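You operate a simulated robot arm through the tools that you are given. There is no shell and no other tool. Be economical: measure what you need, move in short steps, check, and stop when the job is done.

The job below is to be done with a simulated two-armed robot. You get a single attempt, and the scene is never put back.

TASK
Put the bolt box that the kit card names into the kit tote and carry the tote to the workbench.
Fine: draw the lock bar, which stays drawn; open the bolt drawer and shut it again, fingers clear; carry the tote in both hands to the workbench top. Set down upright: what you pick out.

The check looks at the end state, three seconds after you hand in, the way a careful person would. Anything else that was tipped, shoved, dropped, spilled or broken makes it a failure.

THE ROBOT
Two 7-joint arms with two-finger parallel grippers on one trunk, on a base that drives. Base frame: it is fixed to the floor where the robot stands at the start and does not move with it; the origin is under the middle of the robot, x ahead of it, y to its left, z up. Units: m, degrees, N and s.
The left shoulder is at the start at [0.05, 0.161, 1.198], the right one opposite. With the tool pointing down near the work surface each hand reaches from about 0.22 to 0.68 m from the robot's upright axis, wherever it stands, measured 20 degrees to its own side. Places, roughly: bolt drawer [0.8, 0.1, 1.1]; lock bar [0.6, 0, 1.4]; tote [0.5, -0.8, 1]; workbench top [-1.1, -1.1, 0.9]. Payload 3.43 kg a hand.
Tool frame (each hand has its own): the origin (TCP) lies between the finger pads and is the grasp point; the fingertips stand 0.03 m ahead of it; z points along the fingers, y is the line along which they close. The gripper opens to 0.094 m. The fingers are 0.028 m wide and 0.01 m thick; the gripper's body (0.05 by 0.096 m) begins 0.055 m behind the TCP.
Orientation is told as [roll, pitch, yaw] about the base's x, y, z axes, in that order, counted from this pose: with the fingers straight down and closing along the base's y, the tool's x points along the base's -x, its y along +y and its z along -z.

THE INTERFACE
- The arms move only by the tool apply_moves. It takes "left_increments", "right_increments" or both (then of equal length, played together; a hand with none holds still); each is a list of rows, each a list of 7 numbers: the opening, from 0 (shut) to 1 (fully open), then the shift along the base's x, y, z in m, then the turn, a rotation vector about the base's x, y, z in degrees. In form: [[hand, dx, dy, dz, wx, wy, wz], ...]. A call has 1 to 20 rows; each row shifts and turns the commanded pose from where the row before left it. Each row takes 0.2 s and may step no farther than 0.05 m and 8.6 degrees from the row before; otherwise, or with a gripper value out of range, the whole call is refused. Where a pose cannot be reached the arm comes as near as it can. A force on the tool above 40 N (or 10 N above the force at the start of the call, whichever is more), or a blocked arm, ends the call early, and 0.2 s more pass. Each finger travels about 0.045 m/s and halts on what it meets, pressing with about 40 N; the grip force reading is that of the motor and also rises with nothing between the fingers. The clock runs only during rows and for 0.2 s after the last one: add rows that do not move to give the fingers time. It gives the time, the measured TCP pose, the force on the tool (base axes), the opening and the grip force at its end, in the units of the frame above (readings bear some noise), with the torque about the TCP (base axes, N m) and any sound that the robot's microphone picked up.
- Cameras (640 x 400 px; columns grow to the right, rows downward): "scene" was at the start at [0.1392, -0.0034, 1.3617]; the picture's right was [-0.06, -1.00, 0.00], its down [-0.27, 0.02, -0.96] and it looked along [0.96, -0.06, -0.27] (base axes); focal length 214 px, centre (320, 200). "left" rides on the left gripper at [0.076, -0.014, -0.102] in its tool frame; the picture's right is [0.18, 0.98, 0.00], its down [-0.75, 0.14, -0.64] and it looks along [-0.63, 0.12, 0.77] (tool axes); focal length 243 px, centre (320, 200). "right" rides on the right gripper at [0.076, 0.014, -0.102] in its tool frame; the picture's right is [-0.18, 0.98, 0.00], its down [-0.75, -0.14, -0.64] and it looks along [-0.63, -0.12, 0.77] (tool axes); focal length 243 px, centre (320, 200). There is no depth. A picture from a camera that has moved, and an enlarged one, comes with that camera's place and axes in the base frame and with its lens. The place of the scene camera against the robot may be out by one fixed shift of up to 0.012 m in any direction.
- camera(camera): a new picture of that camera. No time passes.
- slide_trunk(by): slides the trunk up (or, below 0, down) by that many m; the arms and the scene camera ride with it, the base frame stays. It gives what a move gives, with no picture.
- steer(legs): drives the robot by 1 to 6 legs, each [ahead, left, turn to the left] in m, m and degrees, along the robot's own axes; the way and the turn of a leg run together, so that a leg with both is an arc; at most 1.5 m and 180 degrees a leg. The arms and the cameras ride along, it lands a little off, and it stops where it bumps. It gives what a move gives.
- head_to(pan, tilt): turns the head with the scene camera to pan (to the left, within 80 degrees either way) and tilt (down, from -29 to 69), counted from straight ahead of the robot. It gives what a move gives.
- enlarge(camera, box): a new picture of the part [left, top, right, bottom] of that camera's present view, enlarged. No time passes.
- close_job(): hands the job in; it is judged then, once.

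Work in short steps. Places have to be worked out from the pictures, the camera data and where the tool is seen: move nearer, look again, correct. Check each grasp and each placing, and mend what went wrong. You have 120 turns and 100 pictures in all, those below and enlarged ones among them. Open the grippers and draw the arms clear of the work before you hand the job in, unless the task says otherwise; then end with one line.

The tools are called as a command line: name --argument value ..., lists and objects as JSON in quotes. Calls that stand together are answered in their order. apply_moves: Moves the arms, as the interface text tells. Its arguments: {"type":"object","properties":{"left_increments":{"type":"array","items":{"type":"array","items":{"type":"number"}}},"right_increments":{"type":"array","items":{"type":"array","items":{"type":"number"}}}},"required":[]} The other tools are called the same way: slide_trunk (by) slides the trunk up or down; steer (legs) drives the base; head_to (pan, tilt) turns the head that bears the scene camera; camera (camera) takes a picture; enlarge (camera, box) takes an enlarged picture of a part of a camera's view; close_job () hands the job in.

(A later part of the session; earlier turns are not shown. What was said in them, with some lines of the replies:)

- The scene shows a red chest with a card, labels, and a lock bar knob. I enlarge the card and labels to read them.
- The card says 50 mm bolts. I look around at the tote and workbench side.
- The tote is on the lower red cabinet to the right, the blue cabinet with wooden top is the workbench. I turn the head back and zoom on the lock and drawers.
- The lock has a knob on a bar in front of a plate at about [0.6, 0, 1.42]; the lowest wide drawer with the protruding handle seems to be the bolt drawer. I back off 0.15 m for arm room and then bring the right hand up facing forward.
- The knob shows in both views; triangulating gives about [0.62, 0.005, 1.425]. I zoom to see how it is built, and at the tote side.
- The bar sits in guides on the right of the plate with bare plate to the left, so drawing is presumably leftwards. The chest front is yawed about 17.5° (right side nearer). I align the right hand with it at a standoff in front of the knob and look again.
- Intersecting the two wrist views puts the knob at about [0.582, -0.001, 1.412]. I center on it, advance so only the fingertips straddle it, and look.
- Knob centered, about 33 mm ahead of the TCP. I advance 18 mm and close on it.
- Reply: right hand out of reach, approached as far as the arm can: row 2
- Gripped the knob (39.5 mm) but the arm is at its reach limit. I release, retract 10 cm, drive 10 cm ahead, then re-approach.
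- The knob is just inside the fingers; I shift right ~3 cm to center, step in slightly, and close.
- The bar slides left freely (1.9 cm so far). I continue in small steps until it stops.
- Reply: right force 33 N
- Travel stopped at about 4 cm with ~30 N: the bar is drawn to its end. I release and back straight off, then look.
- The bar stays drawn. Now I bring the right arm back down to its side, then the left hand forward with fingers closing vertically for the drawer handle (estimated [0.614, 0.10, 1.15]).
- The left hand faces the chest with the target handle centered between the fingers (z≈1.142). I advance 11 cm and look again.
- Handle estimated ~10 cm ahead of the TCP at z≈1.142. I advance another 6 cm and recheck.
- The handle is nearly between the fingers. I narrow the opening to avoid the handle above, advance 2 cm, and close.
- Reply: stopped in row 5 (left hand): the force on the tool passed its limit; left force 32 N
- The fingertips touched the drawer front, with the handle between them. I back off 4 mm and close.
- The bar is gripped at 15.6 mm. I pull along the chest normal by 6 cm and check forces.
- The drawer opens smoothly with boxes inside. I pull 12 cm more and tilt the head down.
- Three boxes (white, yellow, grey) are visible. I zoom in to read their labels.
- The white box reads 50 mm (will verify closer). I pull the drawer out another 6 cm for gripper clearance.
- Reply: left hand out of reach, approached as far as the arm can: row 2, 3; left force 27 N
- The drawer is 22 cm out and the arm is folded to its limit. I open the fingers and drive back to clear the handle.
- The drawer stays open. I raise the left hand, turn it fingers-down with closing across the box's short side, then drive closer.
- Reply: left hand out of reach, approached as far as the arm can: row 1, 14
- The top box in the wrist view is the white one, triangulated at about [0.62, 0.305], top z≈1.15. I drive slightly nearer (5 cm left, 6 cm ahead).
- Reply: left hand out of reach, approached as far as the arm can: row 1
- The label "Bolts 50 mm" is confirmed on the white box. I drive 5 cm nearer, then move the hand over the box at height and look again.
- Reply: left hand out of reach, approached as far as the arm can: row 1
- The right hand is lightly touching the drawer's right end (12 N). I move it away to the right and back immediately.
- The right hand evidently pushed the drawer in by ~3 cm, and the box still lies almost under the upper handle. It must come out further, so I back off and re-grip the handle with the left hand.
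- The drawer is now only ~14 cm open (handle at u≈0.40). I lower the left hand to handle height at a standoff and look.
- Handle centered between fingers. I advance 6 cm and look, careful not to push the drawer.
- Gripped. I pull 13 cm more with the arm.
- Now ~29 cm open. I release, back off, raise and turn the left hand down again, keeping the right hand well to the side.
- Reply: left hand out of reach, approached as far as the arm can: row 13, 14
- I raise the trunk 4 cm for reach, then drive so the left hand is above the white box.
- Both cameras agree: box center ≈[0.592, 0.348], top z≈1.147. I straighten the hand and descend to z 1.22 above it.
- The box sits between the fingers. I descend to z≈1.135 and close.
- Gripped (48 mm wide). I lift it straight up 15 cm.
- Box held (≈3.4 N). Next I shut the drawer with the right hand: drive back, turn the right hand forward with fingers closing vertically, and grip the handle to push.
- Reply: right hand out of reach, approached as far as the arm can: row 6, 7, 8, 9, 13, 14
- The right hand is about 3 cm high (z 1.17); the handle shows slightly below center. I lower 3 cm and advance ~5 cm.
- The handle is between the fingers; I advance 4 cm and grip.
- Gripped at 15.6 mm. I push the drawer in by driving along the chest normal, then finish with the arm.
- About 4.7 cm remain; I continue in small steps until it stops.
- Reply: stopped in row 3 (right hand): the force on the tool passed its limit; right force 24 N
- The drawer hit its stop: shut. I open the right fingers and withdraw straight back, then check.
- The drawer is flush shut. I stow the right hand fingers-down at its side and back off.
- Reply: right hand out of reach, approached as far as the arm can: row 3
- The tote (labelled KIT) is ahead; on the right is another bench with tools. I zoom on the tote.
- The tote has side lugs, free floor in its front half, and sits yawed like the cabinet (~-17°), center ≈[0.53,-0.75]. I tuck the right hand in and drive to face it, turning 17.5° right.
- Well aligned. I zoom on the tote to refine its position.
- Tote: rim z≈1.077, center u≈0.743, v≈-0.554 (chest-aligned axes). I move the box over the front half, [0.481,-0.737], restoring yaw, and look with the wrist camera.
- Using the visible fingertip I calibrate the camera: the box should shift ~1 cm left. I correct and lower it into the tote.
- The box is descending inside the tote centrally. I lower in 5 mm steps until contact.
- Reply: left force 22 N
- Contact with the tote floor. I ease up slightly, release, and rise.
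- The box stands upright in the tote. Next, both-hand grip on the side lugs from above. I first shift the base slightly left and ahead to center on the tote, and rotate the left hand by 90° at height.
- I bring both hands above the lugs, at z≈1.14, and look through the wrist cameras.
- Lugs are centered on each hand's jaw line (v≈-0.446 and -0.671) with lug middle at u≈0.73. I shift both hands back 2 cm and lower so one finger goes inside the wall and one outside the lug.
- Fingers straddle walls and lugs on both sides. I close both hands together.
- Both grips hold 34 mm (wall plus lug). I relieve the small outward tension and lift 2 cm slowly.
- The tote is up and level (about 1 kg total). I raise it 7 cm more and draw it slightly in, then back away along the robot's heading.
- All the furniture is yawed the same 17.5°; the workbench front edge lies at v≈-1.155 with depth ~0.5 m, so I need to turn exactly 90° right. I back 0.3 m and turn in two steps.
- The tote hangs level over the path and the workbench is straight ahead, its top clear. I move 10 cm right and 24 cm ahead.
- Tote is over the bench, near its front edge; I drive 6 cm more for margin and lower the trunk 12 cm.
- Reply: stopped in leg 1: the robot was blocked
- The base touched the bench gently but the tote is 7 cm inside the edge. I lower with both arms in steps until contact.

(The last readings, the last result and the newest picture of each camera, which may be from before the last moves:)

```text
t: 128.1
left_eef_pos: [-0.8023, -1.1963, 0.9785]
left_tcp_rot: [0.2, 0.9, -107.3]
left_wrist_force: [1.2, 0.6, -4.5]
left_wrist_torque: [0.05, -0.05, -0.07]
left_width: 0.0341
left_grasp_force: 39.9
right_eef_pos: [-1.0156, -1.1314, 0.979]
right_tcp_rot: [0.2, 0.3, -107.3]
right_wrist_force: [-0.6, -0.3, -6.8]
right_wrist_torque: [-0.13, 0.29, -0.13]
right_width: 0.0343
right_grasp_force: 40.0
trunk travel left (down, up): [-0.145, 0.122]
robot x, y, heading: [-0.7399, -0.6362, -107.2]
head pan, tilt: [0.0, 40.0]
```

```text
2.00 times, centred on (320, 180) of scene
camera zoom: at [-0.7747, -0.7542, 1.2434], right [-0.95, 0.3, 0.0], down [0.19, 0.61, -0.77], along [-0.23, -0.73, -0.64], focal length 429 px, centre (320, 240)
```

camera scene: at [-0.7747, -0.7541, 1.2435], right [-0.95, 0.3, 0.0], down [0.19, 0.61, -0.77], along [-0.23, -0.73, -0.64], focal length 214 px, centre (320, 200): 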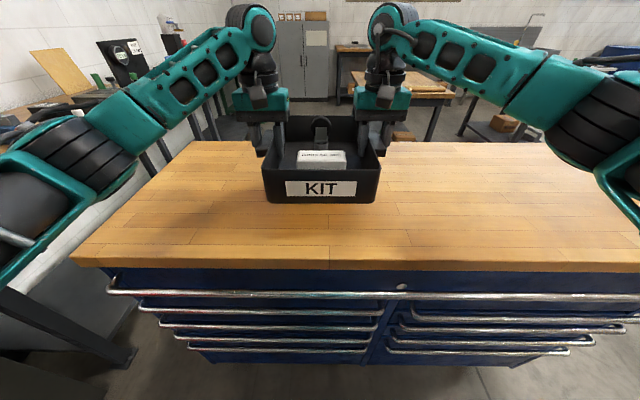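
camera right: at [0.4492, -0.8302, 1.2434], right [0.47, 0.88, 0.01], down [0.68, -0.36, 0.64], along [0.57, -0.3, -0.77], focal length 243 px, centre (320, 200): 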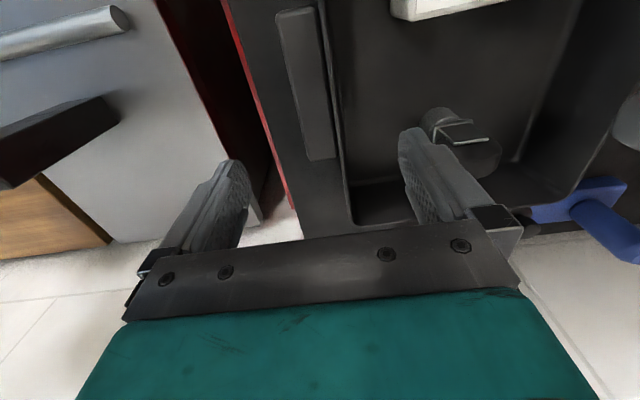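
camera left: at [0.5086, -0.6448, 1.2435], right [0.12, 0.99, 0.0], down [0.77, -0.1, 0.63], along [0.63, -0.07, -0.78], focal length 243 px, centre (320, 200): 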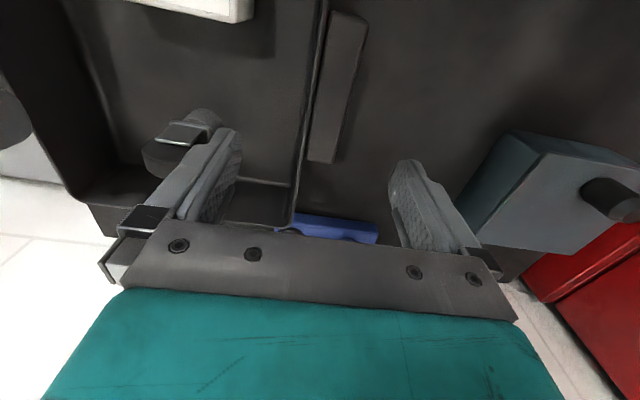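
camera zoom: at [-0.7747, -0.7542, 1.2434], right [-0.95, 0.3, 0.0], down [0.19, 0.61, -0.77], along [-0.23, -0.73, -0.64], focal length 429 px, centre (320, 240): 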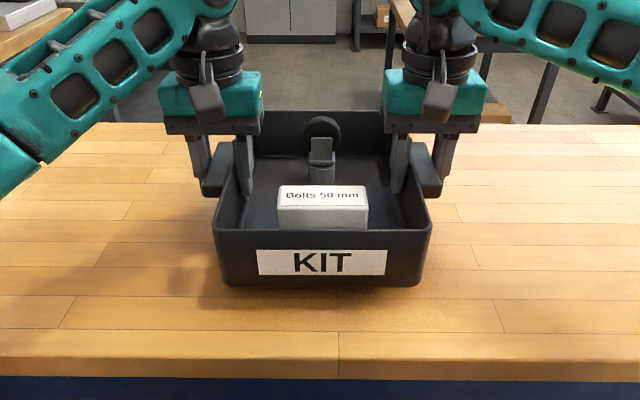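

Still ~2 cm above the top by its shadow; I continue in 4 mm steps watching force.

apply_moves --left_increments '[[0.1, 0, 0, -0.005, 0, 0, 0], [0.1, 0, 0, -0.005, 0, 0, 0], [0.1, 0, 0, -0.004, 0, 0, 0], [0.1, 0, 0, -0.004, 0, 0, 0], [0.1, 0, 0, 0, 0, 0, 0]]' --right_increments '[[0.1, 0, 0, -0.005, 0, 0, 0], [0.1, 0, 0, -0.005, 0, 0, 0], [0.1, 0, 0, -0.004, 0, 0, 0], [0.1, 0, 0, -0.004, 0, 0, 0], [0.1, 0, 0, 0, 0, 0, 0]]'

```text
t: 129.2
left_eef_pos: [-0.8035, -1.1965, 0.9657]
left_tcp_rot: [0.0, 0.4, -107.2]
left_wrist_force: [-1.2, -12.7, 27.0]
left_wrist_torque: [0.75, -0.28, -0.17]
left_width: 0.0343
left_grasp_force: 40.2
right_eef_pos: [-1.0164, -1.1313, 0.9683]
right_tcp_rot: [0.4, -0.4, -107.3]
right_wrist_force: [-5.4, -13.1, 29.5]
right_wrist_torque: [0.68, 0.08, -0.05]
right_width: 0.0343
right_grasp_force: 39.4
trunk travel left (down, up): [-0.145, 0.122]
robot x, y, heading: [-0.7444, -0.6331, -107.4]
head pan, tilt: [0.0, 40.0]
```

Contact with the bench top. I relieve the pressing by 4 mm, then open both hands slightly and rise straight up.

apply_moves --left_increments '[[0.1, 0, 0, 0.005, 0, 0, 0], [0.1, 0, 0, 0, 0, 0, 0], [0.7, 0, 0, 0, 0, 0, 0], [0.8, 0, 0, 0, 0, 0, 0], [0.8, 0, 0, 0, 0, 0, 0], [0.8, 0, 0, 0, 0, 0, 0]]' --right_increments '[[0.1, 0, 0, 0.005, 0, 0, 0], [0.1, 0, 0, 0, 0, 0, 0], [0.7, 0, 0, 0, 0, 0, 0], [0.8, 0, 0, 0, 0, 0, 0], [0.8, 0, 0, 0, 0, 0, 0], [0.8, 0, 0, 0, 0, 0, 0]]'

enlarge --camera "scene" --box '[200, 80, 440, 280]'

```text
t: 130.7
left_eef_pos: [-0.8031, -1.196, 0.9651]
left_tcp_rot: [0.2, 0.9, -107.2]
left_wrist_force: [0.0, 0.1, -0.7]
left_wrist_torque: [-0.01, -0.03, -0.01]
left_width: 0.0753
left_grasp_force: 0.2
right_eef_pos: [-1.0146, -1.1305, 0.9674]
right_tcp_rot: [0.2, 0.3, -107.3]
right_wrist_force: [0.5, 0.3, 0.7]
right_wrist_torque: [-0.03, 0.01, 0.0]
right_width: 0.0748
right_grasp_force: 0.0
trunk travel left (down, up): [-0.145, 0.122]
robot x, y, heading: [-0.7458, -0.6356, -107.6]
head pan, tilt: [0.0, 40.0]
```

```text
2.00 times, centred on (320, 180) of scene
camera zoom: at [-0.7745, -0.7534, 1.2435], right [-0.95, 0.3, 0.0], down [0.19, 0.61, -0.77], along [-0.23, -0.73, -0.64], focal length 429 px, centre (320, 240)
```

zoom: 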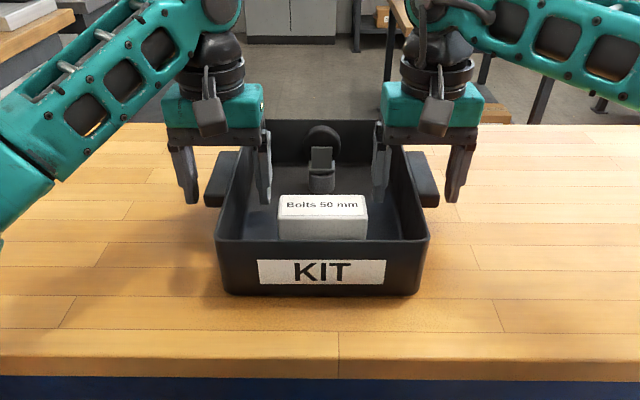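

The tote stands flat with the box upright and the fingers free on both sides. I raise both hands and then back the robot away.

apply_moves --left_increments '[[0.8, 0, 0, 0.03, 0, 0, 0], [0.8, 0, 0, 0.04, 0, 0, 0], [0.8, 0, 0, 0.04, 0, 0, 0], [1, 0, 0, 0.04, 0, 0, 0], [1, 0, 0, 0.03, 0, 0, 0]]' --right_increments '[[0.8, 0, 0, 0.03, 0, 0, 0], [0.8, 0, 0, 0.04, 0, 0, 0], [0.8, 0, 0, 0.04, 0, 0, 0], [1, 0, 0, 0.04, 0, 0, 0], [1, 0, 0, 0.03, 0, 0, 0]]'

steer --legs '[[-0.4, 0, 0]]'

camera --camera "scene"

head_to --pan 80 --tilt 15

camera --camera "scene"

```text
t: 131.8
left_eef_pos: [-0.8043, -1.1948, 1.1467]
left_tcp_rot: [0.1, 0.9, -107.3]
left_wrist_force: [-1.2, -0.5, 0.0]
left_wrist_torque: [-0.01, 0.04, -0.01]
left_width: 0.0941
left_grasp_force: 0.0
right_eef_pos: [-1.0165, -1.1296, 1.1477]
right_tcp_rot: [0.2, 0.2, -107.2]
right_wrist_force: [-0.3, -0.1, -0.2]
right_wrist_torque: [-0.02, 0.01, 0.02]
right_width: 0.094
right_grasp_force: 0.1
trunk travel left (down, up): [-0.145, 0.122]
robot x, y, heading: [-0.742, -0.6346, -107.2]
head pan, tilt: [0.0, 40.0]
```

```text
t: 134.3
left_eef_pos: [-0.6863, -0.8172, 1.147]
left_tcp_rot: [0.2, 1.0, -107.2]
left_wrist_force: [0.3, 0.4, 0.3]
left_wrist_torque: [-0.01, 0.02, -0.01]
left_width: 0.0937
left_grasp_force: 0.1
right_eef_pos: [-0.8973, -0.7534, 1.1476]
right_tcp_rot: [0.3, 0.2, -107.2]
right_wrist_force: [-0.9, -0.1, -0.4]
right_wrist_torque: [-0.03, 0.01, -0.05]
right_width: 0.0938
right_grasp_force: 0.0
trunk travel left (down, up): [-0.145, 0.122]
robot x, y, heading: [-0.6231, -0.2601, -107.1]
head pan, tilt: [0.0, 40.0]
```

```text
16 pictures are left
camera scene: at [-0.657, -0.3751, 1.2436], right [-0.96, 0.3, 0.0], down [0.19, 0.61, -0.77], along [-0.23, -0.73, -0.64], focal length 214 px, centre (320, 200)
```

scene: 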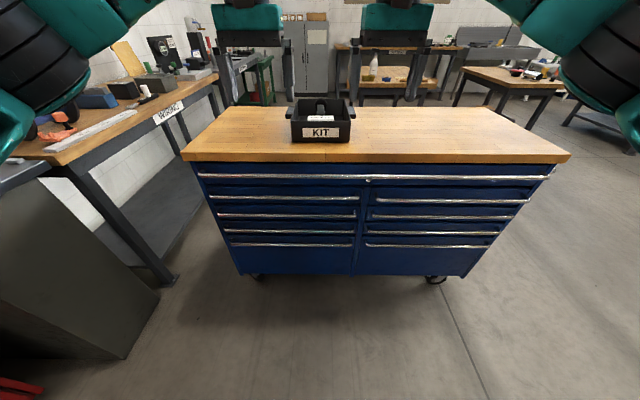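

```text
t: 135.9
left_eef_pos: [-0.6872, -0.8174, 1.1455]
left_tcp_rot: [0.2, 0.9, -107.2]
left_wrist_force: [0.4, -0.1, 0.0]
left_wrist_torque: [0.01, 0.01, -0.02]
left_width: 0.0941
left_grasp_force: 0.1
right_eef_pos: [-0.8985, -0.7526, 1.1462]
right_tcp_rot: [0.3, 0.2, -107.2]
right_wrist_force: [0.4, -1.0, 1.0]
right_wrist_torque: [0.0, -0.02, -0.03]
right_width: 0.0939
right_grasp_force: 0.2
trunk travel left (down, up): [-0.145, 0.122]
robot x, y, heading: [-0.6259, -0.255, -107.2]
head pan, tilt: [80.0, 15.0]
```

```text
15 pictures are left
camera scene: at [-0.549, -0.337, 1.2831], right [-0.46, -0.89, 0.0], down [-0.23, 0.12, -0.97], along [0.86, -0.44, -0.26], focal length 214 px, centre (320, 200)
```

scene: 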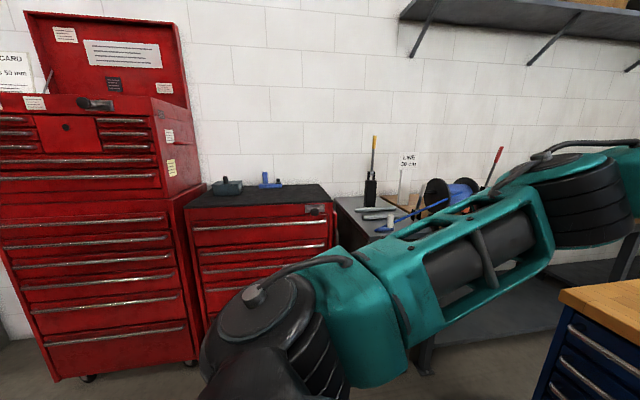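

Everything looks in place; I zoom once to confirm the drawer is shut and the lock bar still drawn.

enlarge --camera "scene" --box '[0, 80, 200, 205]'

```text
3.20 times, centred on (100, 142) of scene
camera zoom: at [-0.549, -0.337, 1.2831], right [-0.46, -0.89, 0.0], down [-0.23, 0.12, -0.97], along [0.86, -0.44, -0.26], focal length 686 px, centre (1024, 384)
```

zoom: 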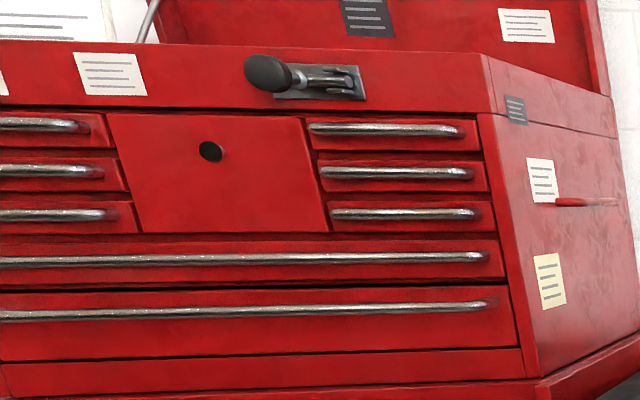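

The bar is drawn, the drawer is flush, and the tote with the 50 mm box stands on the workbench with both hands clear. I hand in.

close_job

```text
The job is handed in.
```

The 50 mm bolt box stands upright in the kit tote on the workbench. The lock bar is drawn, the bolt drawer is shut, and both hands are open and clear.
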